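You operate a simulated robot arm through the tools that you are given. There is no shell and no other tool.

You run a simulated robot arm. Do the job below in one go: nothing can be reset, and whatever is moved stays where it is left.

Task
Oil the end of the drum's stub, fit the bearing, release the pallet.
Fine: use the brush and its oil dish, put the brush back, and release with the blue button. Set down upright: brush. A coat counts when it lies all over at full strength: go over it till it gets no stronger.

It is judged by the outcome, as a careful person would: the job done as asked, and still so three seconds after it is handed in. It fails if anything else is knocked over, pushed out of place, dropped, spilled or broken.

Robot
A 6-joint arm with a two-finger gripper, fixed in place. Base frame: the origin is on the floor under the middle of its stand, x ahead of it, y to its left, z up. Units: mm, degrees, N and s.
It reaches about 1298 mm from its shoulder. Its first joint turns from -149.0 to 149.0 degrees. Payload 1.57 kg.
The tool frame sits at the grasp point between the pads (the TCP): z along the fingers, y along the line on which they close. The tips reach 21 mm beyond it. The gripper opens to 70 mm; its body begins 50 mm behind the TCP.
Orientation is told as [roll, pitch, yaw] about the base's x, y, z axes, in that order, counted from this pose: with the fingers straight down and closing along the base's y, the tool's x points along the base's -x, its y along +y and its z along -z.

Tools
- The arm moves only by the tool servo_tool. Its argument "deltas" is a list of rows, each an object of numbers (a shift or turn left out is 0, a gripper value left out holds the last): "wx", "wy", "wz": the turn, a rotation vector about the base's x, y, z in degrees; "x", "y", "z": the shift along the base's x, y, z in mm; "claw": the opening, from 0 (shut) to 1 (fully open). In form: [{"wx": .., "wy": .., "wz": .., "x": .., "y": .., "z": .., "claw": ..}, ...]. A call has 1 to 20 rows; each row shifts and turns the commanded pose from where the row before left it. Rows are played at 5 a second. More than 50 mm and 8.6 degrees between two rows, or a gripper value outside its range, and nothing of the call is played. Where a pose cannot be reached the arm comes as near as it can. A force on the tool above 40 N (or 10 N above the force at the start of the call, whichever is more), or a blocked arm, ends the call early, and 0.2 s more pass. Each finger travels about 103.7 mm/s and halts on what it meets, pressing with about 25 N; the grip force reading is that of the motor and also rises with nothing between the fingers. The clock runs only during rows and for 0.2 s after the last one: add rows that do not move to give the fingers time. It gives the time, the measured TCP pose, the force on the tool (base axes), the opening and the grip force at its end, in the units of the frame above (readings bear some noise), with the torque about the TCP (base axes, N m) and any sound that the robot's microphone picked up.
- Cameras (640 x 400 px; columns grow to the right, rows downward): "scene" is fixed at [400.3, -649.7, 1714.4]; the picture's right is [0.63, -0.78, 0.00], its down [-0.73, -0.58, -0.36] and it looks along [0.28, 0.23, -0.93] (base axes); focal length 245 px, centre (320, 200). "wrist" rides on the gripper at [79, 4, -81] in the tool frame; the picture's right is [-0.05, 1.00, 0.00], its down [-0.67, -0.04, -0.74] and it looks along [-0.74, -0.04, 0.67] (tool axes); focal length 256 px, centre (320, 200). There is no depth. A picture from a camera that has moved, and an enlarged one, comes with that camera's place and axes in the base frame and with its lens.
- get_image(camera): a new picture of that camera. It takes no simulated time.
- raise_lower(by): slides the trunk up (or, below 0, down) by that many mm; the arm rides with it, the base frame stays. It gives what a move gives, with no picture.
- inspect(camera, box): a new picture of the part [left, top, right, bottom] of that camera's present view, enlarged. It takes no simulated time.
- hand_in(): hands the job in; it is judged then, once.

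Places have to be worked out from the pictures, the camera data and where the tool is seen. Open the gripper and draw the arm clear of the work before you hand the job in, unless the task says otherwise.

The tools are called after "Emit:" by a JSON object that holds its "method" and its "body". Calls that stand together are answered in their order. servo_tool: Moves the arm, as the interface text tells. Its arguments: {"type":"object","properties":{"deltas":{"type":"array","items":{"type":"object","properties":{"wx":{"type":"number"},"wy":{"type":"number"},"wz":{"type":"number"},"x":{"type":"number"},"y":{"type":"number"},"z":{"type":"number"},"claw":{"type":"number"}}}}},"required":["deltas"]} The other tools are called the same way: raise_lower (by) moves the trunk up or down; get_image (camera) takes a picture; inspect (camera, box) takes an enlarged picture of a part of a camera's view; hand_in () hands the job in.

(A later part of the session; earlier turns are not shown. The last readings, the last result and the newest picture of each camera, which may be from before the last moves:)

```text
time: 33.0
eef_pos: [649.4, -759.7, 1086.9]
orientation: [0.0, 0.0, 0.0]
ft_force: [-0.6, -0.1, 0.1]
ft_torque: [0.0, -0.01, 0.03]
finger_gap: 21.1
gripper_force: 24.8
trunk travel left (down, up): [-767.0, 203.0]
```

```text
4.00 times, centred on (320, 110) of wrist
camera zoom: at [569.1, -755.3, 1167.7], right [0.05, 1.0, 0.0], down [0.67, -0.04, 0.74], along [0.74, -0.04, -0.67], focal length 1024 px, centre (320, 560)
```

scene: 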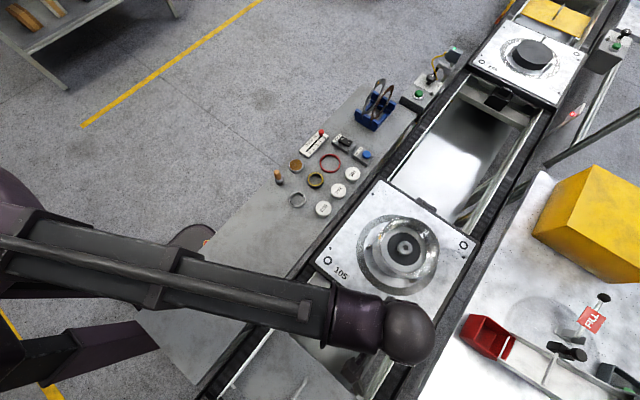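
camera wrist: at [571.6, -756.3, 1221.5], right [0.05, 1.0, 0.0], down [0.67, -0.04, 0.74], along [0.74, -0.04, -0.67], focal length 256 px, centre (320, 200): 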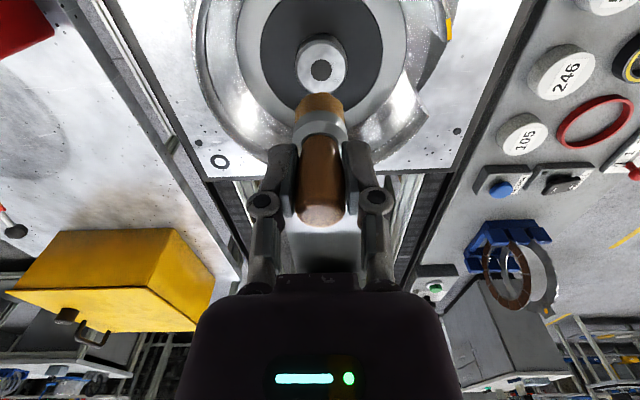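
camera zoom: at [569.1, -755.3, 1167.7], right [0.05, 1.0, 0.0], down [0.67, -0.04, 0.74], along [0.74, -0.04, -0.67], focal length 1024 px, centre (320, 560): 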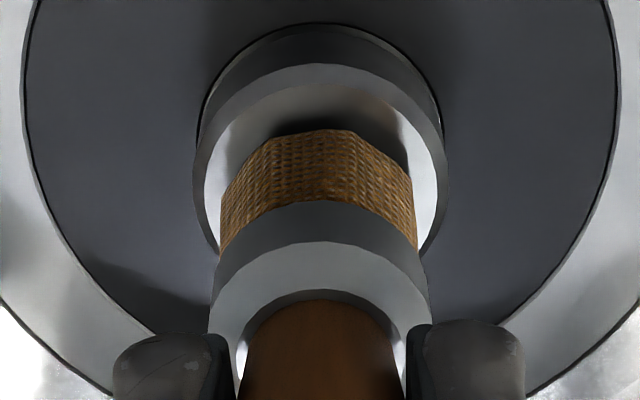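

Still no contact force; another 2 mm.

Emit:
{"method": "raise_lower", "body": {"by": -2}}

Emit:
{"method": "inspect", "body": {"camera": "wrist", "box": [260, 60, 380, 160]}}

```text
time: 33.5
eef_pos: [647.8, -760.1, 1085.0]
orientation: [0.1, 0.0, 0.0]
ft_force: [0.2, -1.0, -1.4]
ft_torque: [-0.02, -0.02, 0.01]
finger_gap: 21.3
gripper_force: 25.1
trunk travel left (down, up): [-765.0, 205.0]
```

```text
4.00 times, centred on (320, 110) of wrist
camera zoom: at [569.1, -755.3, 1165.7], right [0.05, 1.0, 0.0], down [0.67, -0.04, 0.74], along [0.74, -0.04, -0.67], focal length 1024 px, centre (320, 560)
```

zoom: 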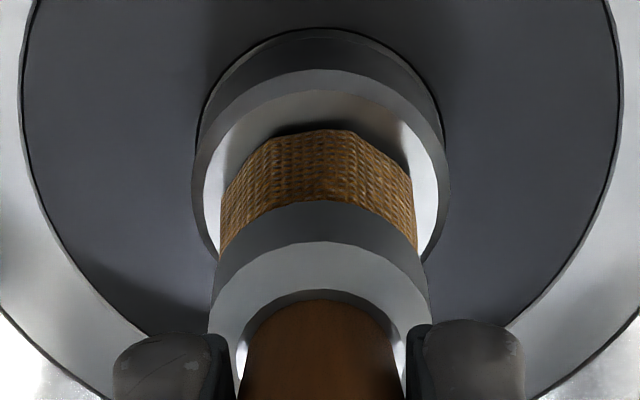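

By the pixel geometry the bristles are still about 4–6 mm above the face. I go on creeping down 3 mm.

Emit:
{"method": "raise_lower", "body": {"by": -3}}

Emit:
{"method": "inspect", "body": {"camera": "wrist", "box": [260, 60, 380, 160]}}

```text
time: 34.0
eef_pos: [648.6, -761.1, 1081.1]
orientation: [0.0, -0.1, 0.1]
ft_force: [-1.3, 1.2, 0.4]
ft_torque: [0.04, 0.05, 0.01]
finger_gap: 21.4
gripper_force: 25.4
trunk travel left (down, up): [-762.0, 208.0]
```

```text
4.00 times, centred on (320, 110) of wrist
camera zoom: at [568.9, -755.1, 1163.0], right [0.05, 1.0, 0.0], down [0.67, -0.04, 0.74], along [0.74, -0.04, -0.67], focal length 1024 px, centre (320, 560)
```

zoom: 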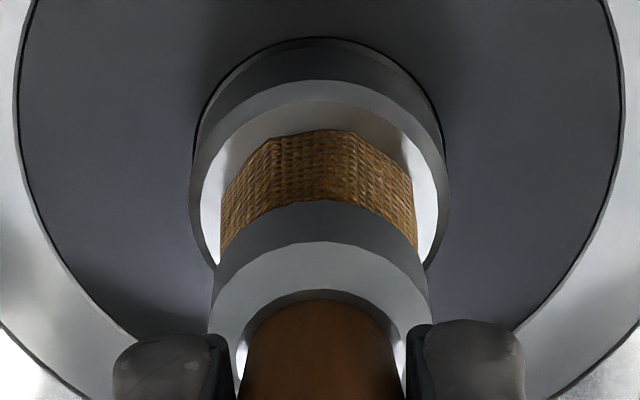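

The shadow under the bristles has almost closed; I lower 1 mm at a time now.

Emit:
{"method": "raise_lower", "body": {"by": -1}}

Emit:
{"method": "inspect", "body": {"camera": "wrist", "box": [260, 60, 380, 160]}}

```text
time: 34.6
eef_pos: [649.4, -759.8, 1080.6]
orientation: [-0.1, 0.0, 0.0]
ft_force: [1.8, -3.3, 12.2]
ft_torque: [-0.11, -0.04, 0.01]
finger_gap: 20.8
gripper_force: 24.7
trunk travel left (down, up): [-761.0, 209.0]
```

```text
4.00 times, centred on (320, 110) of wrist
camera zoom: at [568.7, -754.8, 1162.8], right [0.05, 1.0, 0.0], down [0.67, -0.03, 0.75], along [0.74, -0.04, -0.67], focal length 1024 px, centre (320, 560)
```

zoom: 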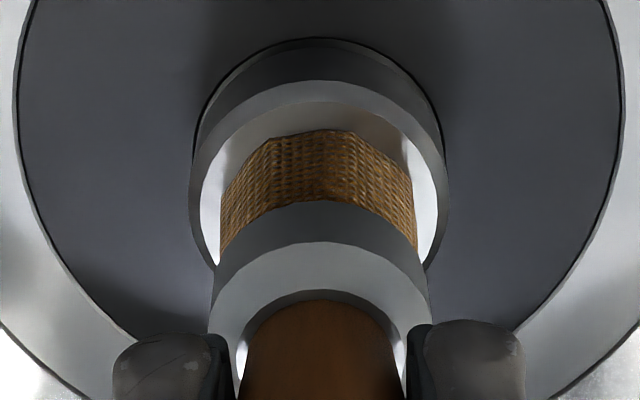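

Contact with 12 N: the bristles touch at TCP z about 1081. I now stroke a 7 mm circle so the 29 mm brush sweeps the whole 40 mm end, and return to the centre.

Emit:
{"method": "servo_tool", "body": {"deltas": [{"x": 3.5}, {"x": 3.5}, {"x": -0.94, "y": 3.5}, {"x": -2.56, "y": 2.56}, {"x": -3.5, "y": 0.94}, {"x": -3.5, "y": -0.94}, {"x": -2.56, "y": -2.56}, {"x": -0.94, "y": -3.5}, {"x": 0.94, "y": -3.5}, {"x": 2.56, "y": -2.56}, {"x": 3.5, "y": -0.94}, {"x": 3.5, "y": 0.94}, {"x": 2.56, "y": 2.56}, {"x": 0.94, "y": 3.5}, {"x": -3.5}, {"x": -3.5}, {}]}}

Emit:
{"method": "inspect", "body": {"camera": "wrist", "box": [260, 60, 380, 160]}}

```text
time: 38.2
eef_pos: [649.0, -758.1, 1080.4]
orientation: [0.0, 0.1, 0.0]
ft_force: [2.3, 0.8, 4.3]
ft_torque: [0.13, -0.09, -0.01]
finger_gap: 21.1
gripper_force: 25.3
trunk travel left (down, up): [-761.0, 209.0]
```

```text
4.00 times, centred on (320, 110) of wrist
camera zoom: at [568.9, -754.2, 1162.1], right [0.05, 1.0, 0.0], down [0.67, -0.04, 0.75], along [0.74, -0.04, -0.67], focal length 1024 px, centre (320, 560)
```

zoom: 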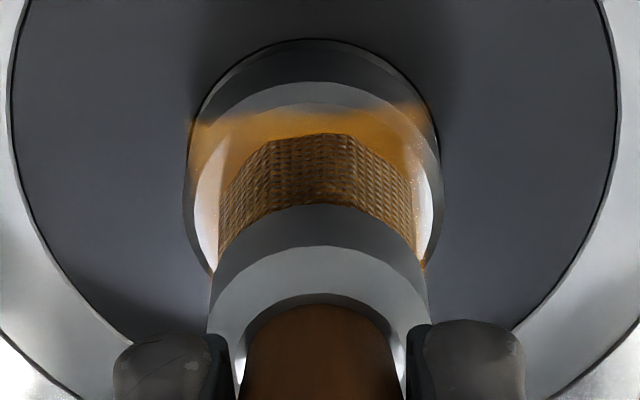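

Oil is going on. I lift 58 mm to see the whole end and judge the coverage.

Emit:
{"method": "raise_lower", "body": {"by": 58}}

Emit:
{"method": "inspect", "body": {"camera": "wrist", "box": [270, 20, 370, 110]}}

```text
time: 39.1
eef_pos: [648.7, -759.5, 1137.0]
orientation: [-0.1, 0.0, 0.0]
ft_force: [0.9, 0.3, -0.9]
ft_torque: [0.0, -0.01, 0.01]
finger_gap: 21.2
gripper_force: 24.9
trunk travel left (down, up): [-819.0, 151.0]
```

```text
4.44 times, centred on (320, 65) of wrist
camera zoom: at [569.1, -755.0, 1219.6], right [0.05, 1.0, 0.0], down [0.67, -0.04, 0.74], along [0.74, -0.04, -0.67], focal length 1138 px, centre (320, 800)
```

zoom: 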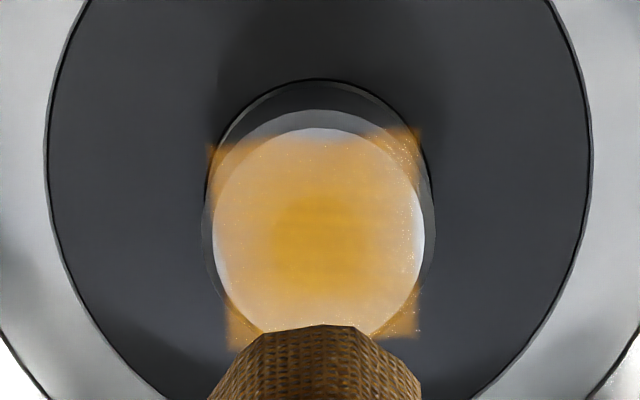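

The coat is strong in the middle and weaker toward the edge, with a thin bare sliver on the near (-x) side. I go back down and run wider 9 mm circles shifted 1 mm toward -x.

Emit:
{"method": "raise_lower", "body": {"by": -58}}

Emit:
{"method": "servo_tool", "body": {"deltas": [{"x": 4}, {"x": 4}, {"x": -1.21, "y": 4.5}, {"x": -3.29, "y": 3.29}, {"x": -4.5, "y": 1.21}, {"x": -4.5, "y": -1.21}, {"x": -3.29, "y": -3.29}, {"x": -1.21, "y": -4.5}, {"x": 1.21, "y": -4.5}, {"x": 3.29, "y": -3.29}, {"x": 4.5, "y": -1.21}, {"x": 4.5, "y": 1.21}, {"x": 3.29, "y": 3.29}, {"x": 1.21, "y": 4.5}, {}]}}

Emit:
{"method": "servo_tool", "body": {"deltas": [{"x": -1.21, "y": 4.5}, {"x": -3.29, "y": 3.29}, {"x": -4.5, "y": 1.21}, {"x": -4.5, "y": -1.21}, {"x": -3.29, "y": -3.29}, {"x": -1.21, "y": -4.5}, {"x": 1.21, "y": -4.5}, {"x": 3.29, "y": -3.29}, {"x": 4.5, "y": -1.21}, {"x": 4.5, "y": 1.21}, {"x": 3.29, "y": 3.29}, {"x": 1.21, "y": 4.5}, {"x": -4}, {"x": -4}, {}]}}

Emit:
{"method": "raise_lower", "body": {"by": 58}}

Emit:
{"method": "inspect", "body": {"camera": "wrist", "box": [270, 20, 370, 110]}}

```text
time: 40.1
eef_pos: [648.1, -759.5, 1080.5]
orientation: [0.0, 0.0, -0.1]
ft_force: [0.7, -0.1, -0.1]
ft_torque: [0.01, 0.0, 0.02]
finger_gap: 21.5
gripper_force: 24.9
trunk travel left (down, up): [-761.0, 209.0]
```

```text
time: 43.3
eef_pos: [658.2, -761.1, 1079.7]
orientation: [0.0, -0.1, 0.1]
ft_force: [-0.1, 0.6, -0.6]
ft_torque: [-0.01, 0.01, 0.0]
finger_gap: 21.1
gripper_force: 24.6
trunk travel left (down, up): [-761.0, 209.0]
```

```text
time: 46.5
eef_pos: [647.5, -759.4, 1080.3]
orientation: [0.0, 0.0, 0.0]
ft_force: [0.4, -0.1, 0.3]
ft_torque: [0.01, -0.02, 0.0]
finger_gap: 20.9
gripper_force: 24.7
trunk travel left (down, up): [-761.0, 209.0]
```

```text
time: 47.5
eef_pos: [646.5, -759.5, 1138.0]
orientation: [-0.1, 0.1, 0.0]
ft_force: [0.0, -0.1, -0.6]
ft_torque: [-0.01, -0.01, 0.0]
finger_gap: 21.3
gripper_force: 25.1
trunk travel left (down, up): [-819.0, 151.0]
```

```text
4.44 times, centred on (320, 65) of wrist
camera zoom: at [568.3, -755.3, 1219.6], right [0.05, 1.0, 0.0], down [0.67, -0.04, 0.74], along [0.74, -0.04, -0.67], focal length 1138 px, centre (320, 800)
```

zoom: 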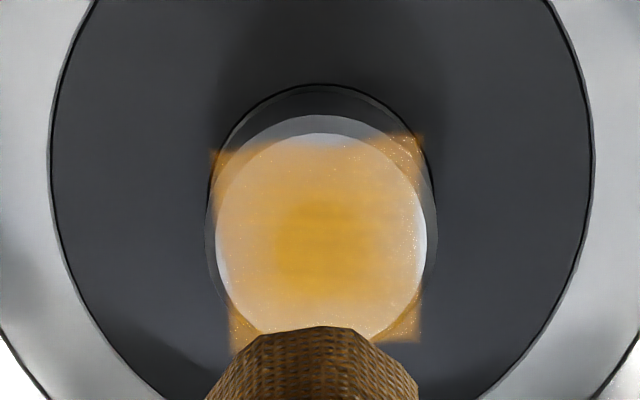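

During those circles there was no force and the coat did not change: the brush had slid up about 1 mm in the grip and was just clear. I go down 59 mm this time and check the force before stroking.

Emit:
{"method": "raise_lower", "body": {"by": -59}}

```text
time: 48.5
eef_pos: [646.9, -758.3, 1080.1]
orientation: [0.0, 0.1, 0.0]
ft_force: [-0.6, 1.4, 2.2]
ft_torque: [0.07, 0.11, 0.0]
finger_gap: 20.8
gripper_force: 24.8
trunk travel left (down, up): [-760.0, 210.0]
```

Light contact shows now (about 2 N); half a millimetre more gives a firmer touch.

Emit:
{"method": "raise_lower", "body": {"by": -0.5}}

```text
time: 49.0
eef_pos: [647.2, -758.9, 1078.7]
orientation: [0.1, 0.0, 0.0]
ft_force: [-0.3, -0.5, 7.1]
ft_torque: [0.07, 0.07, 0.04]
finger_gap: 20.9
gripper_force: 25.8
trunk travel left (down, up): [-760.0, 210.0]
```

7 N of contact. I run circles of 8 mm radius around the measured centre (1.5 mm further in x).

Emit:
{"method": "servo_tool", "body": {"deltas": [{"x": 3.2}, {"x": 3.2}, {"x": 3.1}, {"x": -1.07, "y": 4}, {"x": -2.93, "y": 2.93}, {"x": -4, "y": 1.07}, {"x": -4, "y": -1.07}, {"x": -2.93, "y": -2.93}, {"x": -1.07, "y": -4}, {"x": 1.07, "y": -4}, {"x": 2.93, "y": -2.93}, {"x": 4, "y": -1.07}, {"x": 4, "y": 1.07}, {"x": 2.93, "y": 2.93}, {"x": 1.07, "y": 4}]}}

Emit:
{"method": "inspect", "body": {"camera": "wrist", "box": [260, 60, 380, 160]}}

```text
time: 52.2
eef_pos: [657.5, -758.7, 1078.1]
orientation: [0.0, 0.0, 0.0]
ft_force: [0.1, -1.7, 5.3]
ft_torque: [-0.03, 0.01, -0.04]
finger_gap: 21.1
gripper_force: 25.1
trunk travel left (down, up): [-760.0, 210.0]
```

```text
4.00 times, centred on (320, 110) of wrist
camera zoom: at [577.7, -754.7, 1160.6], right [0.05, 1.0, 0.0], down [0.67, -0.04, 0.75], along [0.74, -0.04, -0.67], focal length 1024 px, centre (320, 560)
```

zoom: 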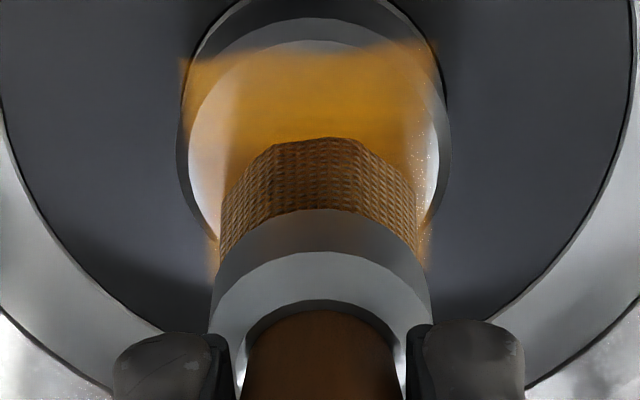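

The coat grows stronger but the left (-y) and right (+y) margins are still weaker. I add strokes along x at y offsets of -8 and +8.

Emit:
{"method": "servo_tool", "body": {"deltas": [{"x": -2, "y": -4}, {"y": -4}, {"x": -4}, {"x": -4}, {"x": -4}, {"x": 4}, {"x": 4}, {"x": 4}, {"x": -4}, {"x": -4}, {"x": -4}, {"y": 4}, {"y": 4}, {"y": 4}, {"y": 4}, {"x": 4}, {"x": 4}, {"x": 4}]}}

Emit:
{"method": "servo_tool", "body": {"deltas": [{"x": -4}, {"x": -4}, {"x": -4}, {"x": 4}, {"x": 4}, {"x": 4}, {"x": 2, "y": -4}, {"y": -4}, {"x": -4}, {"x": -4}, {}]}}

Emit:
{"method": "raise_lower", "body": {"by": 58.5}}

Emit:
{"method": "inspect", "body": {"camera": "wrist", "box": [270, 20, 370, 110]}}

```text
time: 56.0
eef_pos: [655.7, -751.1, 1077.4]
orientation: [0.0, 0.0, 0.0]
ft_force: [-0.3, 0.8, 0.2]
ft_torque: [0.02, 0.09, 0.03]
finger_gap: 21.0
gripper_force: 24.9
trunk travel left (down, up): [-760.0, 210.0]
```

```text
time: 58.4
eef_pos: [647.6, -759.6, 1078.5]
orientation: [0.0, 0.0, 0.0]
ft_force: [1.3, 0.3, 0.7]
ft_torque: [0.04, -0.01, -0.02]
finger_gap: 21.4
gripper_force: 25.1
trunk travel left (down, up): [-760.0, 210.0]
```

```text
time: 59.4
eef_pos: [647.6, -760.8, 1137.2]
orientation: [0.0, 0.1, 0.0]
ft_force: [0.1, -0.3, 0.0]
ft_torque: [-0.01, 0.02, 0.0]
finger_gap: 21.1
gripper_force: 24.9
trunk travel left (down, up): [-818.0, 152.0]
```

```text
4.44 times, centred on (320, 65) of wrist
camera zoom: at [569.6, -755.5, 1218.6], right [0.05, 1.0, 0.0], down [0.67, -0.04, 0.74], along [0.74, -0.04, -0.67], focal length 1138 px, centre (320, 800)
```

zoom: 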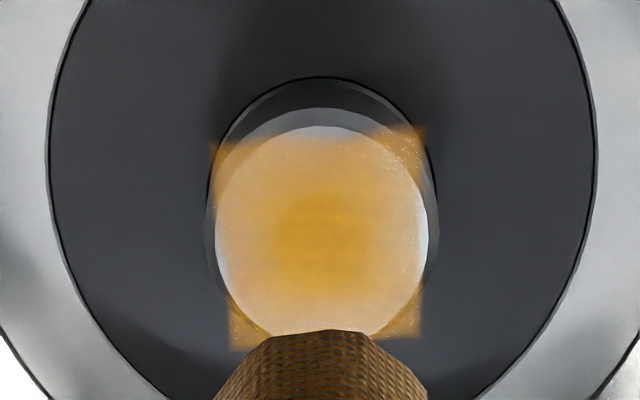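

From this view the lighting washes the coat out, and force faded to nothing in the later strokes as the brush slid up about 2 mm in the grip. I go back to re-load the brush at the dish.

Emit:
{"method": "servo_tool", "body": {"deltas": [{"x": 4.8, "y": 46.1}, {"x": 4.8, "y": 46.1}, {"x": 4.8, "y": 46.1}, {"x": 4.8, "y": 46.1}, {"x": 4.8, "y": 46.1}, {"x": 4.8, "y": 46.1}, {"x": 4.8, "y": 46.1}, {"x": 4.8, "y": 46.1}, {"x": 4.8, "y": 46.1}, {"x": 4.8, "y": 46.1}, {}, {}]}}

Emit:
{"method": "raise_lower", "body": {"by": -110}}

Emit:
{"method": "inspect", "body": {"camera": "wrist", "box": [220, 20, 420, 220]}}

```text
time: 62.0
eef_pos: [696.9, -301.0, 1136.8]
orientation: [0.1, 0.0, 0.0]
ft_force: [0.7, 0.2, -1.7]
ft_torque: [-0.06, -0.03, 0.0]
finger_gap: 21.1
gripper_force: 25.2
trunk travel left (down, up): [-818.0, 152.0]
```

```text
time: 63.4
eef_pos: [696.6, -300.3, 1026.9]
orientation: [-0.1, 0.0, 0.1]
ft_force: [0.9, -0.1, -0.5]
ft_torque: [-0.01, 0.01, 0.0]
finger_gap: 21.1
gripper_force: 24.7
trunk travel left (down, up): [-708.0, 262.0]
```

```text
2.00 times, centred on (320, 120) of wrist
camera zoom: at [618.0, -295.8, 1108.8], right [0.05, 1.0, 0.0], down [0.67, -0.04, 0.74], along [0.74, -0.04, -0.67], focal length 512 px, centre (320, 360)
```

zoom: 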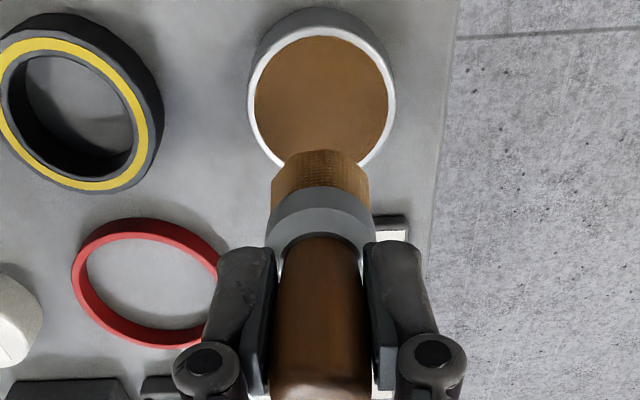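

The brush colour is a little duller than after the first dip, so it had been giving oil. I centre over the dish and lower toward the surface.

Emit:
{"method": "servo_tool", "body": {"deltas": [{"x": -1.2, "y": 1.8}, {}]}}

Emit:
{"method": "raise_lower", "body": {"by": -47}}

Emit:
{"method": "inspect", "body": {"camera": "wrist", "box": [220, 40, 420, 200]}}

```text
time: 64.0
eef_pos: [696.6, -299.0, 1026.6]
orientation: [0.0, 0.1, 0.0]
ft_force: [-1.3, 0.4, -1.5]
ft_torque: [0.0, -0.06, -0.02]
finger_gap: 20.9
gripper_force: 24.9
trunk travel left (down, up): [-708.0, 262.0]
```

```text
time: 64.9
eef_pos: [697.1, -298.6, 979.8]
orientation: [0.0, 0.0, 0.0]
ft_force: [0.6, 0.1, -0.6]
ft_torque: [0.04, -0.05, -0.02]
finger_gap: 20.9
gripper_force: 25.1
trunk travel left (down, up): [-661.0, 309.0]
```

```text
2.50 times, centred on (320, 120) of wrist
camera zoom: at [617.0, -293.8, 1061.8], right [0.05, 1.0, 0.0], down [0.67, -0.04, 0.74], along [0.74, -0.04, -0.67], focal length 640 px, centre (320, 400)
```

zoom: 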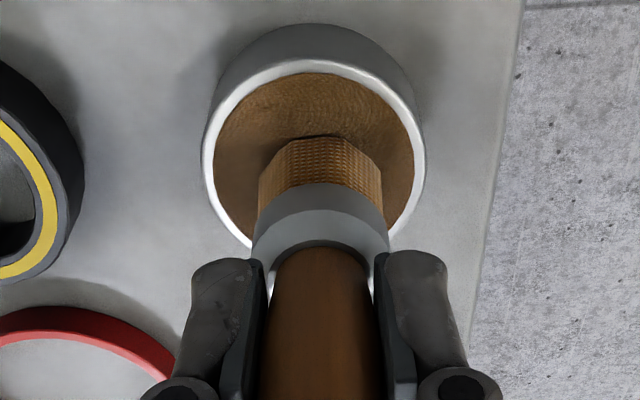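

Not touching yet; I lower 2 mm.

Emit:
{"method": "raise_lower", "body": {"by": -2}}

```text
time: 65.4
eef_pos: [696.6, -298.5, 978.6]
orientation: [-0.1, 0.0, 0.0]
ft_force: [1.5, -0.1, 5.9]
ft_torque: [-0.04, -0.05, -0.01]
finger_gap: 20.8
gripper_force: 24.5
trunk travel left (down, up): [-659.0, 311.0]
```

Contact at 6 N. I hold for a second so the bristles take up oil, then look.

Emit:
{"method": "servo_tool", "body": {"deltas": [{}, {}, {}, {}, {}]}}

Emit:
{"method": "raise_lower", "body": {"by": 60}}

Emit:
{"method": "inspect", "body": {"camera": "wrist", "box": [220, 20, 420, 220]}}

```text
time: 66.6
eef_pos: [696.9, -298.5, 978.5]
orientation: [0.0, 0.0, -0.1]
ft_force: [2.0, 0.0, 5.4]
ft_torque: [-0.03, -0.08, -0.02]
finger_gap: 20.8
gripper_force: 24.8
trunk travel left (down, up): [-659.0, 311.0]
```

```text
time: 67.6
eef_pos: [697.9, -297.5, 1037.5]
orientation: [-0.1, 0.1, 0.0]
ft_force: [0.1, -0.5, -1.7]
ft_torque: [-0.01, 0.0, -0.01]
finger_gap: 21.0
gripper_force: 24.6
trunk travel left (down, up): [-719.0, 251.0]
```

```text
2.00 times, centred on (320, 120) of wrist
camera zoom: at [617.1, -293.8, 1119.7], right [0.05, 1.0, 0.0], down [0.67, -0.04, 0.74], along [0.74, -0.04, -0.67], focal length 512 px, centre (320, 360)
```

zoom: 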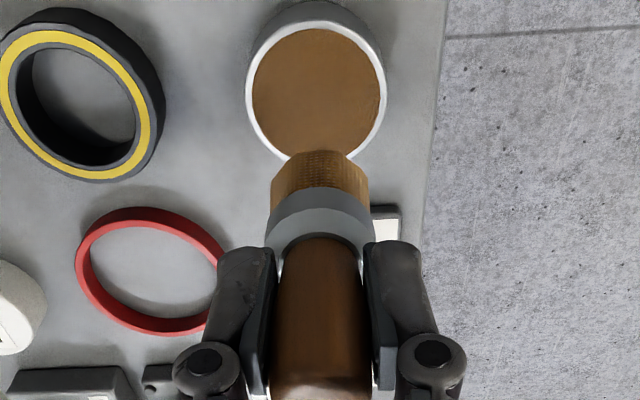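

I return to the stub the same way: up 100 mm, across, then down to just above contact.

Emit:
{"method": "raise_lower", "body": {"by": 100}}

Emit:
{"method": "servo_tool", "body": {"deltas": [{"x": -4.8, "y": -46.1}, {"x": -4.8, "y": -46.1}, {"x": -4.8, "y": -46.1}, {"x": -4.8, "y": -46.1}, {"x": -4.8, "y": -46.1}, {"x": -4.8, "y": -46.1}, {"x": -4.8, "y": -46.1}, {"x": -4.8, "y": -46.1}, {"x": -4.8, "y": -46.1}, {"x": -4.8, "y": -46.1}, {}, {}]}}

Emit:
{"method": "get_image", "body": {"camera": "wrist"}}

Emit:
{"method": "inspect", "body": {"camera": "wrist", "box": [270, 20, 370, 110]}}

```text
time: 68.9
eef_pos: [695.8, -298.2, 1137.5]
orientation: [0.0, 0.1, 0.0]
ft_force: [0.2, 0.2, -0.7]
ft_torque: [-0.02, -0.01, -0.01]
finger_gap: 20.9
gripper_force: 24.7
trunk travel left (down, up): [-819.0, 151.0]
```

```text
time: 71.5
eef_pos: [650.0, -758.6, 1137.2]
orientation: [-0.1, 0.0, 0.1]
ft_force: [0.5, -0.8, -1.4]
ft_torque: [-0.02, 0.01, 0.0]
finger_gap: 21.1
gripper_force: 25.7
trunk travel left (down, up): [-819.0, 151.0]
```

```text
taken
camera wrist: at [570.5, -754.4, 1219.5], right [0.05, 1.0, 0.0], down [0.67, -0.04, 0.74], along [0.74, -0.04, -0.67], focal length 256 px, centre (320, 200)
```

wrist: 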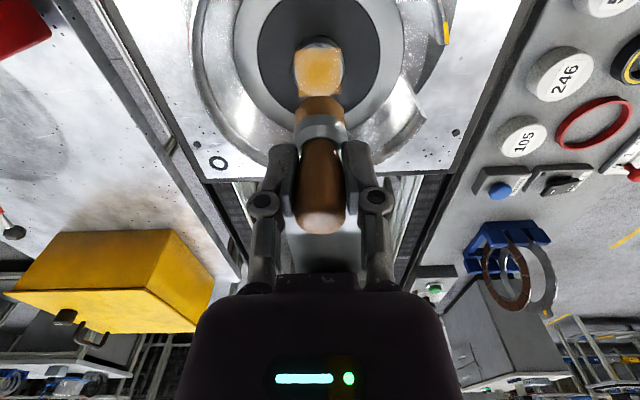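

```text
4.44 times, centred on (320, 65) of wrist
camera zoom: at [570.5, -754.4, 1219.5], right [0.05, 1.0, 0.0], down [0.67, -0.04, 0.74], along [0.74, -0.04, -0.67], focal length 1138 px, centre (320, 800)
```

zoom: 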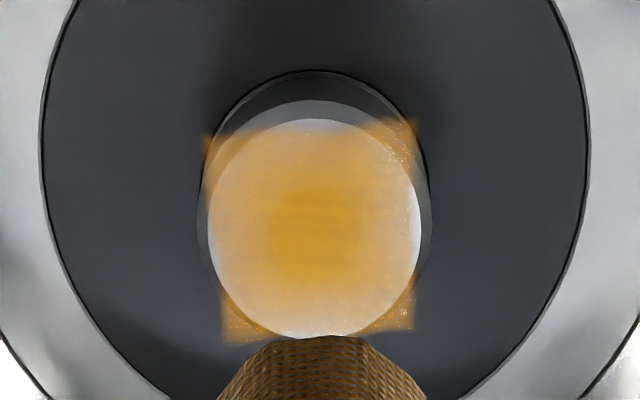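

The stronger middle disc matches the part that was always under the brush, so the margins need more time under it. I lower to contact again.

Emit:
{"method": "servo_tool", "body": {"deltas": [{"x": -0.5, "y": -0.8}, {}]}}

Emit:
{"method": "raise_lower", "body": {"by": -59}}

```text
time: 72.1
eef_pos: [649.2, -760.1, 1138.3]
orientation: [0.0, 0.0, 0.0]
ft_force: [0.2, -0.5, -1.6]
ft_torque: [0.0, 0.01, 0.03]
finger_gap: 20.9
gripper_force: 24.9
trunk travel left (down, up): [-819.0, 151.0]
```

```text
time: 73.1
eef_pos: [650.4, -760.5, 1079.3]
orientation: [0.0, -0.1, 0.0]
ft_force: [-0.2, -0.3, -1.0]
ft_torque: [0.02, 0.0, 0.05]
finger_gap: 20.9
gripper_force: 25.0
trunk travel left (down, up): [-760.0, 210.0]
```

No contact at this height yet; another 1 mm.

Emit:
{"method": "raise_lower", "body": {"by": -1}}

```text
time: 73.6
eef_pos: [648.9, -760.5, 1077.6]
orientation: [0.0, 0.0, 0.0]
ft_force: [0.0, 0.5, -1.0]
ft_torque: [0.04, 0.0, 0.04]
finger_gap: 20.9
gripper_force: 25.3
trunk travel left (down, up): [-759.0, 211.0]
```

Emit:
{"method": "raise_lower", "body": {"by": -1}}

```text
time: 74.2
eef_pos: [650.3, -759.3, 1077.2]
orientation: [-0.1, -0.1, 0.0]
ft_force: [3.3, -2.8, 11.1]
ft_torque: [-0.09, -0.15, 0.02]
finger_gap: 21.1
gripper_force: 24.9
trunk travel left (down, up): [-758.0, 212.0]
```

Good contact at 11 N. I run a 10 mm circle around the centre.

Emit:
{"method": "servo_tool", "body": {"deltas": [{"x": 3.4}, {"x": 3.3}, {"x": 3.3}, {"x": -1.34, "y": 5}, {"x": -3.66, "y": 3.66}, {"x": -5, "y": 1.34}, {"x": -5, "y": -1.34}, {"x": -3.66, "y": -3.66}, {"x": -1.34, "y": -5}, {"x": 1.34, "y": -5}, {"x": 3.66, "y": -3.66}, {"x": 5, "y": -1.34}, {"x": 5, "y": 1.34}, {"x": 3.66, "y": 3.66}, {"x": 1.34, "y": 5}]}}

Emit:
{"method": "inspect", "body": {"camera": "wrist", "box": [260, 60, 380, 160]}}

```text
time: 77.3
eef_pos: [659.5, -759.2, 1077.6]
orientation: [-0.1, -0.1, 0.0]
ft_force: [-0.2, -3.6, 7.4]
ft_torque: [-0.03, 0.01, -0.04]
finger_gap: 21.1
gripper_force: 25.1
trunk travel left (down, up): [-758.0, 212.0]
```

```text
4.00 times, centred on (320, 110) of wrist
camera zoom: at [578.6, -755.1, 1159.3], right [0.05, 1.0, 0.0], down [0.67, -0.03, 0.75], along [0.74, -0.04, -0.67], focal length 1024 px, centre (320, 560)
```

zoom: 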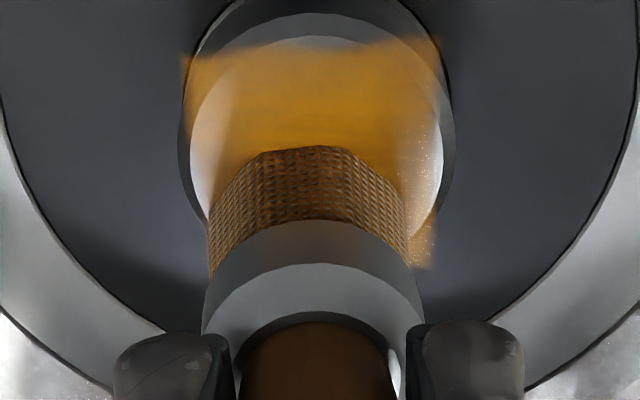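

Force is still 7 N. I run another circle and then check.

Emit:
{"method": "servo_tool", "body": {"deltas": [{"x": -1.34, "y": 5}, {"x": -3.66, "y": 3.66}, {"x": -5, "y": 1.34}, {"x": -5, "y": -1.34}, {"x": -3.66, "y": -3.66}, {"x": -1.34, "y": -5}, {"x": 1.34, "y": -5}, {"x": 3.66, "y": -3.66}, {"x": 5, "y": -1.34}, {"x": 5, "y": 1.34}, {"x": 3.66, "y": 3.66}, {"x": 1.34, "y": 5}]}}

Emit:
{"method": "inspect", "body": {"camera": "wrist", "box": [260, 60, 380, 160]}}

```text
time: 80.0
eef_pos: [657.9, -759.9, 1077.3]
orientation: [-0.1, 0.0, 0.1]
ft_force: [-0.2, -1.2, 6.0]
ft_torque: [-0.02, -0.07, -0.02]
finger_gap: 20.8
gripper_force: 25.3
trunk travel left (down, up): [-758.0, 212.0]
```

```text
4.00 times, centred on (320, 110) of wrist
camera zoom: at [579.3, -754.8, 1159.2], right [0.05, 1.0, 0.0], down [0.67, -0.03, 0.75], along [0.74, -0.04, -0.67], focal length 1024 px, centre (320, 560)
```

zoom: 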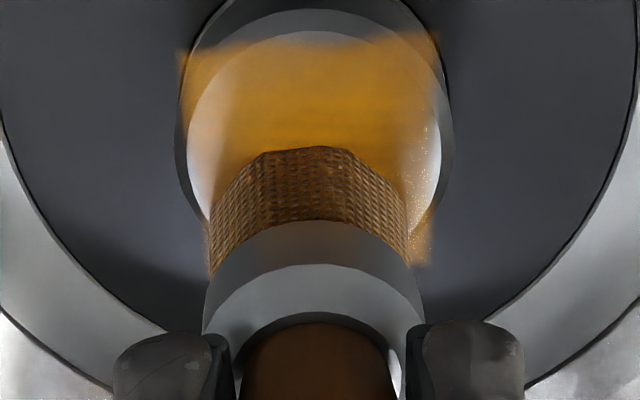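

I lift and look from the same height as before to compare strength.

Emit:
{"method": "raise_lower", "body": {"by": 61}}

Emit:
{"method": "servo_tool", "body": {"deltas": [{"x": -4}, {"x": -5}, {}]}}

Emit:
{"method": "inspect", "body": {"camera": "wrist", "box": [270, 20, 370, 110]}}

```text
time: 81.0
eef_pos: [658.9, -760.3, 1137.6]
orientation: [0.1, 0.0, 0.0]
ft_force: [-0.7, 0.1, -0.5]
ft_torque: [-0.02, 0.03, 0.01]
finger_gap: 21.0
gripper_force: 24.2
trunk travel left (down, up): [-819.0, 151.0]
```

```text
time: 81.8
eef_pos: [649.2, -760.2, 1137.3]
orientation: [-0.1, -0.1, 0.1]
ft_force: [0.1, 0.6, -0.4]
ft_torque: [0.0, 0.0, 0.02]
finger_gap: 20.9
gripper_force: 25.4
trunk travel left (down, up): [-819.0, 151.0]
```

```text
4.44 times, centred on (320, 65) of wrist
camera zoom: at [570.6, -755.8, 1219.7], right [0.05, 1.0, 0.0], down [0.67, -0.04, 0.74], along [0.74, -0.04, -0.67], focal length 1138 px, centre (320, 800)
```

zoom: 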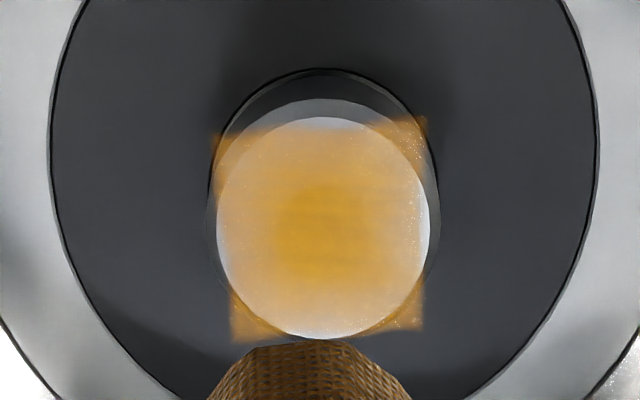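

The central darker disc is actually the stub's dark bore showing through the coat, so the coat may be more even than I thought. I check with the fixed scene camera, whose lighting stays constant.

Emit:
{"method": "inspect", "body": {"camera": "scene", "box": [385, 225, 435, 265]}}

Emit:
{"method": "inspect", "body": {"camera": "wrist", "box": [295, 35, 345, 75]}}

```text
10.00 times, centred on (410, 245) of scene
camera zoom: at [400.3, -649.7, 1714.4], right [0.63, -0.78, 0.0], down [-0.73, -0.58, -0.36], along [0.28, 0.23, -0.93], focal length 2447 px, centre (-580, -250)
```

zoom: 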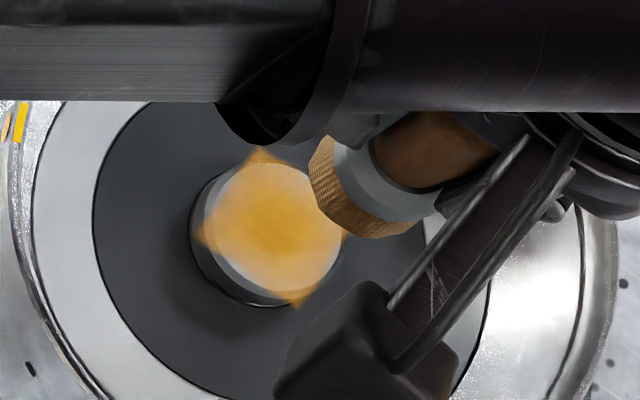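

```text
10.00 times, centred on (320, 55) of wrist
camera zoom: at [570.6, -755.8, 1219.7], right [0.05, 1.0, 0.0], down [0.67, -0.04, 0.74], along [0.74, -0.04, -0.67], focal length 2560 px, centre (320, 1650)
```

zoom: 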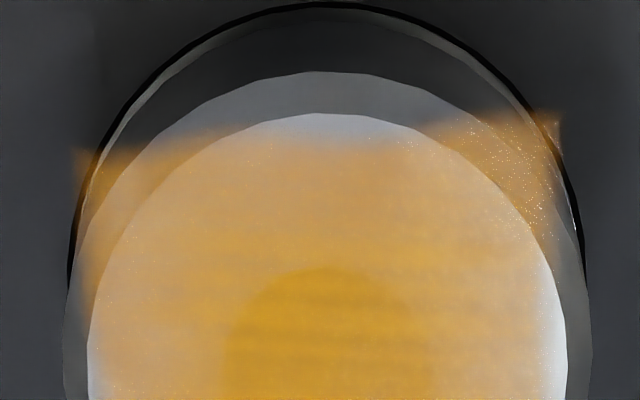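

The coat covers the end but looks slightly streaky. I go down again for more passes, then compare with this same scene view.

Emit:
{"method": "raise_lower", "body": {"by": -61}}

```text
time: 82.8
eef_pos: [650.4, -759.9, 1076.7]
orientation: [0.0, 0.0, 0.0]
ft_force: [-0.3, -0.6, -0.2]
ft_torque: [-0.01, 0.05, 0.02]
finger_gap: 21.1
gripper_force: 25.1
trunk travel left (down, up): [-758.0, 212.0]
```

Emit:
{"method": "raise_lower", "body": {"by": -1}}

```text
time: 83.3
eef_pos: [649.6, -760.2, 1076.4]
orientation: [-0.1, 0.0, 0.0]
ft_force: [1.9, -3.0, 10.7]
ft_torque: [-0.02, -0.16, -0.06]
finger_gap: 20.8
gripper_force: 24.8
trunk travel left (down, up): [-757.0, 213.0]
```

Contact at 10.7 N. I raster the end with strokes along x at five y offsets.

Emit:
{"method": "servo_tool", "body": {"deltas": [{"x": -2.7, "y": -2.7}, {"x": -2.7, "y": -2.7}, {"x": -2.7, "y": -2.7}, {"x": 5.4}, {"x": 5.4}, {"x": 5.4}, {"y": 4}, {"x": -5.4}, {"x": -5.4}, {"x": -5.4}, {"y": 4}, {"x": 5.4}, {"x": 5.4}, {"x": 5.4}, {"y": 4}]}}

Emit:
{"method": "servo_tool", "body": {"deltas": [{"x": -5.4}, {"x": -5.4}, {"x": -5.4}, {"y": 4}, {"x": 5.4}, {"x": 5.4}, {"x": 5.4}, {"x": -2.7, "y": -2.7}, {"x": -2.7, "y": -2.7}, {"x": -2.7, "y": -2.7}, {}]}}

Emit:
{"method": "raise_lower", "body": {"by": 62}}

Emit:
{"method": "inspect", "body": {"camera": "scene", "box": [385, 225, 435, 265]}}

Emit:
{"method": "inspect", "body": {"camera": "wrist", "box": [270, 20, 370, 110]}}

```text
time: 86.5
eef_pos: [659.0, -755.2, 1076.7]
orientation: [-0.2, -0.2, 0.0]
ft_force: [1.3, -3.0, 7.8]
ft_torque: [-0.04, -0.01, -0.01]
finger_gap: 21.0
gripper_force: 24.9
trunk travel left (down, up): [-757.0, 213.0]
```

```text
time: 88.9
eef_pos: [649.0, -760.7, 1076.6]
orientation: [0.0, 0.0, 0.0]
ft_force: [1.4, 0.5, 3.2]
ft_torque: [0.11, -0.12, 0.01]
finger_gap: 20.9
gripper_force: 25.4
trunk travel left (down, up): [-757.0, 213.0]
```

```text
time: 89.9
eef_pos: [651.3, -759.4, 1137.5]
orientation: [0.0, 0.0, 0.0]
ft_force: [0.1, -0.2, -0.6]
ft_torque: [0.01, -0.02, -0.01]
finger_gap: 20.7
gripper_force: 25.4
trunk travel left (down, up): [-819.0, 151.0]
```

```text
10.00 times, centred on (410, 245) of scene
camera zoom: at [400.3, -649.7, 1714.4], right [0.63, -0.78, 0.0], down [-0.73, -0.58, -0.36], along [0.28, 0.23, -0.93], focal length 2447 px, centre (-580, -250)
```

zoom: 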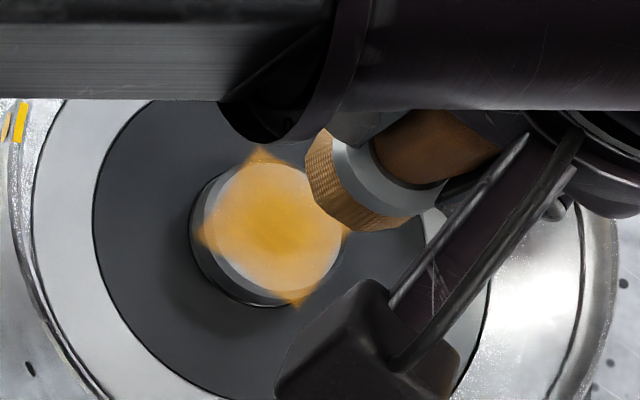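

```text
4.44 times, centred on (320, 65) of wrist
camera zoom: at [571.0, -755.8, 1219.6], right [0.05, 1.0, 0.0], down [0.67, -0.04, 0.74], along [0.74, -0.04, -0.67], focal length 1138 px, centre (320, 800)
```

zoom: 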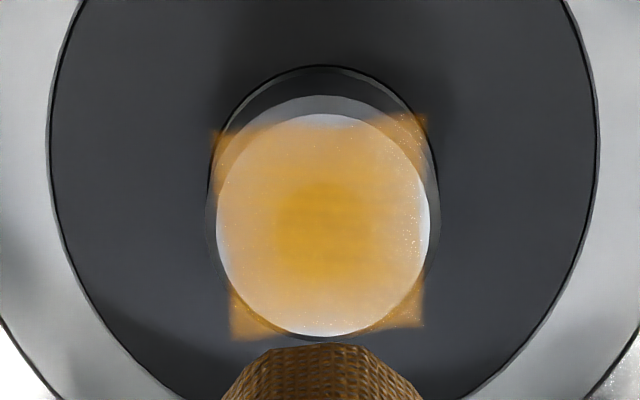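

The two last views look almost the same. To be sure about saturation I take a tighter zoom now as a reference, re-load the brush once more and do another round.

Emit:
{"method": "inspect", "body": {"camera": "scene", "box": [398, 240, 422, 257]}}

Emit:
{"method": "servo_tool", "body": {"deltas": [{"x": 4.7, "y": 46.1}, {"x": 4.7, "y": 46.1}, {"x": 4.7, "y": 46.1}, {"x": 4.7, "y": 46.1}, {"x": 4.7, "y": 46.1}, {"x": 4.7, "y": 46.1}, {"x": 4.7, "y": 46.1}, {"x": 4.7, "y": 46.1}, {"x": 4.7, "y": 46.1}, {"x": 4.7, "y": 46.1}, {}, {}]}}

Emit:
{"method": "raise_lower", "body": {"by": -120}}

Emit:
{"method": "inspect", "body": {"camera": "wrist", "box": [220, 20, 420, 220]}}

```text
16.00 times, centred on (410, 248) of scene
camera zoom: at [400.3, -649.7, 1714.4], right [0.63, -0.78, 0.0], down [-0.73, -0.58, -0.36], along [0.28, 0.23, -0.93], focal length 3916 px, centre (-1120, -576)
```

zoom: 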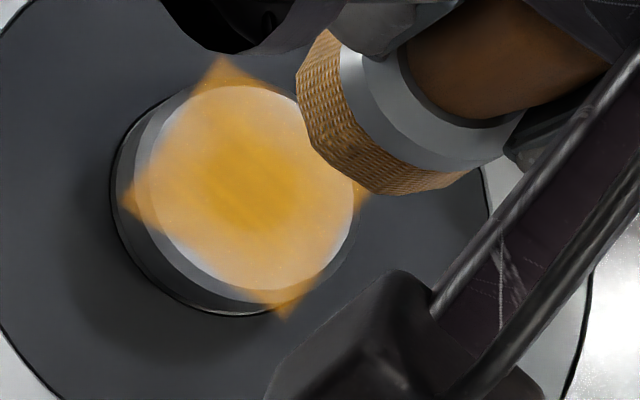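

```text
time: 92.5
eef_pos: [697.5, -301.4, 1138.0]
orientation: [0.0, 0.1, 0.0]
ft_force: [-0.1, 0.3, -0.3]
ft_torque: [-0.03, 0.03, -0.03]
finger_gap: 20.7
gripper_force: 25.3
trunk travel left (down, up): [-819.0, 151.0]
```

```text
time: 94.0
eef_pos: [698.1, -300.7, 1018.0]
orientation: [0.0, 0.1, -0.1]
ft_force: [0.3, 0.4, -0.7]
ft_torque: [0.02, 0.0, -0.01]
finger_gap: 20.6
gripper_force: 25.9
trunk travel left (down, up): [-699.0, 271.0]
```

```text
2.00 times, centred on (320, 120) of wrist
camera zoom: at [618.7, -296.0, 1099.8], right [0.05, 1.0, 0.0], down [0.67, -0.04, 0.74], along [0.74, -0.04, -0.67], focal length 512 px, centre (320, 360)
```

zoom: 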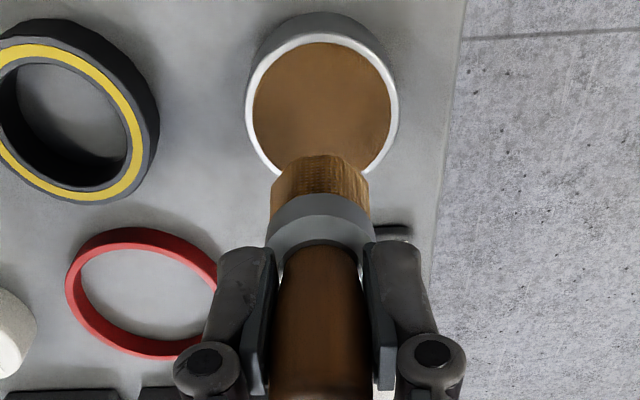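

The brush has paled at its rim, so it was giving oil away; the coat also shows paler margins in the tight zoom. I centre over the dish and dip again.

Emit:
{"method": "servo_tool", "body": {"deltas": [{"x": -1.5, "y": 1}, {}]}}

Emit:
{"method": "raise_lower", "body": {"by": -40}}

Emit:
{"method": "raise_lower", "body": {"by": -1}}

```text
time: 94.6
eef_pos: [698.2, -300.1, 1018.1]
orientation: [0.0, 0.0, 0.0]
ft_force: [-0.6, -0.1, -0.6]
ft_torque: [-0.01, -0.01, 0.01]
finger_gap: 21.1
gripper_force: 24.8
trunk travel left (down, up): [-699.0, 271.0]
```

```text
time: 95.4
eef_pos: [697.1, -300.4, 978.0]
orientation: [0.0, 0.0, -0.1]
ft_force: [-0.8, -0.2, -0.8]
ft_torque: [0.02, -0.03, -0.03]
finger_gap: 20.8
gripper_force: 24.7
trunk travel left (down, up): [-659.0, 311.0]
```

```text
time: 95.9
eef_pos: [696.7, -300.2, 974.9]
orientation: [0.1, -0.1, 0.1]
ft_force: [0.0, 0.2, -0.8]
ft_torque: [-0.01, 0.01, 0.0]
finger_gap: 20.8
gripper_force: 25.5
trunk travel left (down, up): [-658.0, 312.0]
```

Emit:
{"method": "raise_lower", "body": {"by": -1}}

```text
time: 96.5
eef_pos: [696.2, -300.4, 976.4]
orientation: [0.0, 0.0, 0.0]
ft_force: [0.8, -0.1, 0.4]
ft_torque: [-0.04, 0.0, -0.02]
finger_gap: 20.8
gripper_force: 25.1
trunk travel left (down, up): [-657.0, 313.0]
```

Emit:
{"method": "raise_lower", "body": {"by": -1}}

Emit:
{"method": "servo_tool", "body": {"deltas": [{}, {}, {}, {}, {}]}}

Emit:
{"method": "inspect", "body": {"camera": "wrist", "box": [220, 40, 420, 200]}}

```text
time: 97.0
eef_pos: [696.7, -299.6, 975.4]
orientation: [-0.1, 0.0, 0.0]
ft_force: [5.5, -0.9, 17.0]
ft_torque: [-0.07, -0.18, 0.0]
finger_gap: 20.9
gripper_force: 25.0
trunk travel left (down, up): [-656.0, 314.0]
```

```text
time: 98.2
eef_pos: [697.0, -299.0, 975.9]
orientation: [0.0, -0.1, 0.0]
ft_force: [6.9, -1.2, 19.4]
ft_torque: [0.03, -0.23, -0.05]
finger_gap: 21.1
gripper_force: 24.8
trunk travel left (down, up): [-656.0, 314.0]
```

```text
2.50 times, centred on (320, 120) of wrist
camera zoom: at [616.8, -294.5, 1057.5], right [0.05, 1.0, 0.0], down [0.67, -0.04, 0.75], along [0.74, -0.04, -0.67], focal length 640 px, centre (320, 400)
```

zoom: 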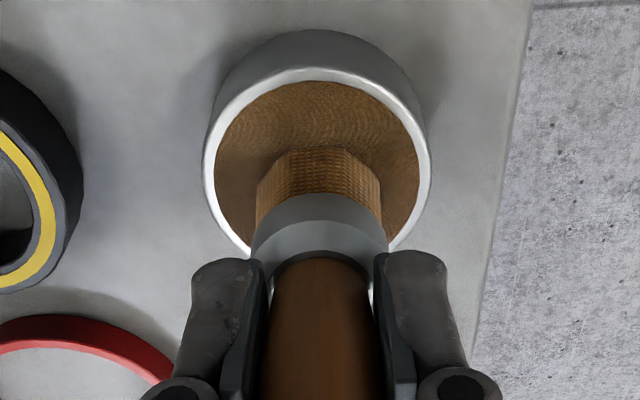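

Dipped (17 N, stiff contact). I lift and return to the stub.

Emit:
{"method": "raise_lower", "body": {"by": 163}}

Emit:
{"method": "inspect", "body": {"camera": "wrist", "box": [220, 20, 420, 220]}}

Emit:
{"method": "servo_tool", "body": {"deltas": [{"x": -4.8, "y": -46}, {"x": -4.8, "y": -46}, {"x": -4.8, "y": -46}, {"x": -4.8, "y": -46}, {"x": -4.8, "y": -46}, {"x": -4.8, "y": -46}, {"x": -4.8, "y": -46}, {"x": -4.8, "y": -46}, {"x": -4.8, "y": -46}, {"x": -4.8, "y": -46}, {}, {}]}}

Emit:
{"method": "inspect", "body": {"camera": "wrist", "box": [270, 20, 370, 110]}}

```text
time: 100.0
eef_pos: [696.7, -300.0, 1138.3]
orientation: [0.0, 0.0, 0.1]
ft_force: [0.1, 0.0, -1.3]
ft_torque: [-0.02, 0.02, -0.05]
finger_gap: 20.8
gripper_force: 25.0
trunk travel left (down, up): [-819.0, 151.0]
```

```text
2.00 times, centred on (320, 120) of wrist
camera zoom: at [617.7, -295.0, 1219.7], right [0.05, 1.0, 0.0], down [0.67, -0.04, 0.74], along [0.74, -0.04, -0.67], focal length 512 px, centre (320, 360)
```

zoom: 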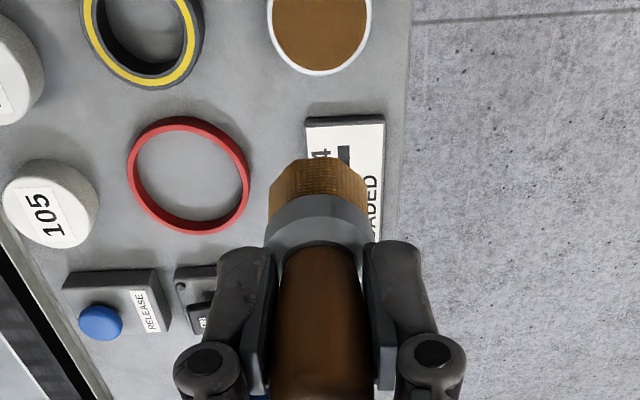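

```text
time: 102.6
eef_pos: [651.7, -760.5, 1137.5]
orientation: [-0.1, 0.0, 0.0]
ft_force: [-0.8, -0.5, -1.1]
ft_torque: [-0.01, -0.02, 0.0]
finger_gap: 20.7
gripper_force: 24.6
trunk travel left (down, up): [-819.0, 151.0]
```

```text
4.44 times, centred on (320, 65) of wrist
camera zoom: at [574.1, -756.5, 1219.5], right [0.05, 1.0, 0.0], down [0.67, -0.04, 0.74], along [0.74, -0.04, -0.67], focal length 1138 px, centre (320, 800)
```

zoom: 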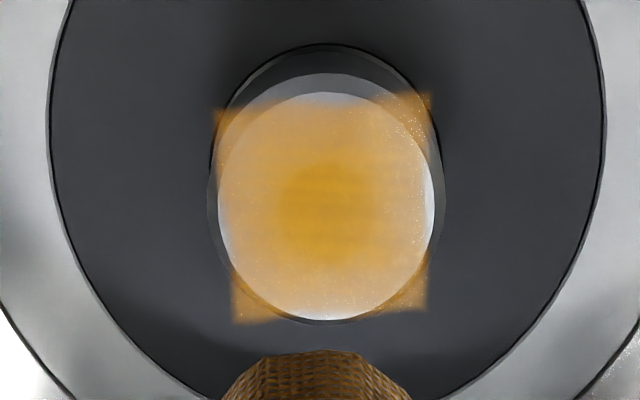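

The brush looks fresh again. I centre on the stub (about -4, +1 mm) and lower to contact.

Emit:
{"method": "servo_tool", "body": {"deltas": [{"x": -4, "y": 1}, {}]}}

Emit:
{"method": "raise_lower", "body": {"by": -62}}

Emit:
{"method": "raise_lower", "body": {"by": -1}}

```text
time: 103.2
eef_pos: [647.5, -760.4, 1137.4]
orientation: [0.0, 0.0, 0.0]
ft_force: [0.9, 0.3, -0.3]
ft_torque: [-0.01, 0.01, 0.02]
finger_gap: 20.8
gripper_force: 24.8
trunk travel left (down, up): [-819.0, 151.0]
```

```text
time: 104.2
eef_pos: [648.8, -759.7, 1075.6]
orientation: [0.0, 0.0, 0.0]
ft_force: [0.8, -0.8, -1.1]
ft_torque: [0.04, 0.0, -0.01]
finger_gap: 20.6
gripper_force: 25.2
trunk travel left (down, up): [-757.0, 213.0]
```

```text
time: 104.8
eef_pos: [647.0, -760.3, 1075.1]
orientation: [0.0, -0.1, 0.0]
ft_force: [1.5, -2.2, 8.0]
ft_torque: [0.02, -0.09, 0.02]
finger_gap: 21.2
gripper_force: 24.6
trunk travel left (down, up): [-756.0, 214.0]
```

Contact at 8 N. I run an 11 mm ring twice to favour the margins.

Emit:
{"method": "servo_tool", "body": {"deltas": [{"x": 4}, {"x": 4}, {"x": 4}, {"x": -1.47, "y": 5.5}, {"x": -4.03, "y": 4.03}, {"x": -5.5, "y": 1.47}, {"x": -5.5, "y": -1.47}, {"x": -4.03, "y": -4.03}, {"x": -1.47, "y": -5.5}, {"x": 1.47, "y": -5.5}, {"x": 4.03, "y": -4.03}, {"x": 5.5, "y": -1.47}, {"x": 5.5, "y": 1.47}, {"x": 4.03, "y": 4.03}, {"x": 1.47, "y": 5.5}]}}

Emit:
{"method": "servo_tool", "body": {"deltas": [{"x": -1.47, "y": 5.5}, {"x": -4.03, "y": 4.03}, {"x": -5.5, "y": 1.47}, {"x": -5.5, "y": -1.47}, {"x": -4.03, "y": -4.03}, {"x": -1.47, "y": -5.5}, {"x": 1.47, "y": -5.5}, {"x": 4.03, "y": -4.03}, {"x": 5.5, "y": -1.47}, {"x": 5.5, "y": 1.47}, {"x": 4.03, "y": 4.03}, {"x": 1.47, "y": 5.5}, {"x": -4}, {"x": -4}, {"x": -4}]}}

Emit:
{"method": "raise_lower", "body": {"by": 63}}

Emit:
{"method": "inspect", "body": {"camera": "scene", "box": [398, 240, 422, 257]}}

Emit:
{"method": "inspect", "body": {"camera": "wrist", "box": [270, 20, 370, 110]}}

```text
time: 108.0
eef_pos: [659.0, -760.4, 1075.6]
orientation: [-0.1, 0.0, 0.0]
ft_force: [-0.4, -0.8, 5.0]
ft_torque: [-0.04, -0.01, -0.03]
finger_gap: 20.6
gripper_force: 25.3
trunk travel left (down, up): [-756.0, 214.0]
```

```text
time: 111.2
eef_pos: [647.2, -759.5, 1075.4]
orientation: [0.0, 0.0, 0.0]
ft_force: [0.9, 0.8, 4.1]
ft_torque: [0.05, -0.09, -0.01]
finger_gap: 20.7
gripper_force: 24.9
trunk travel left (down, up): [-756.0, 214.0]
```

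```text
time: 112.2
eef_pos: [648.0, -760.1, 1137.6]
orientation: [-0.1, 0.1, 0.0]
ft_force: [0.4, 0.9, -0.3]
ft_torque: [-0.02, 0.02, 0.02]
finger_gap: 20.8
gripper_force: 24.6
trunk travel left (down, up): [-819.0, 151.0]
```

```text
16.00 times, centred on (410, 248) of scene
camera zoom: at [400.3, -649.7, 1714.4], right [0.63, -0.78, 0.0], down [-0.73, -0.58, -0.36], along [0.28, 0.23, -0.93], focal length 3916 px, centre (-1120, -576)
```

zoom: 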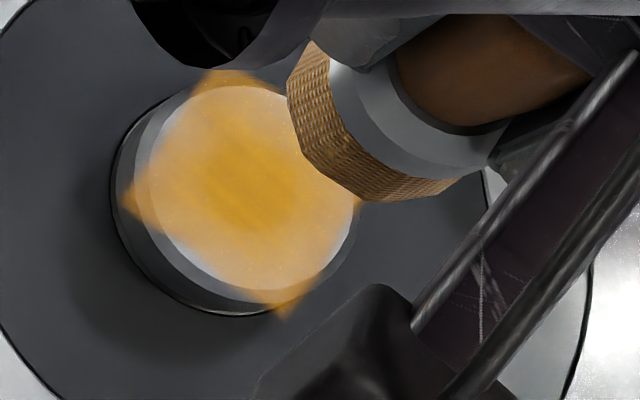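

```text
4.44 times, centred on (320, 65) of wrist
camera zoom: at [568.1, -754.8, 1219.6], right [0.05, 1.0, 0.0], down [0.67, -0.04, 0.74], along [0.74, -0.04, -0.67], focal length 1138 px, centre (320, 800)
```

zoom: 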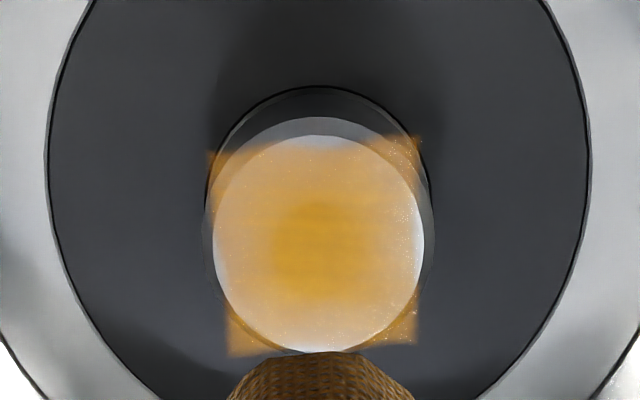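

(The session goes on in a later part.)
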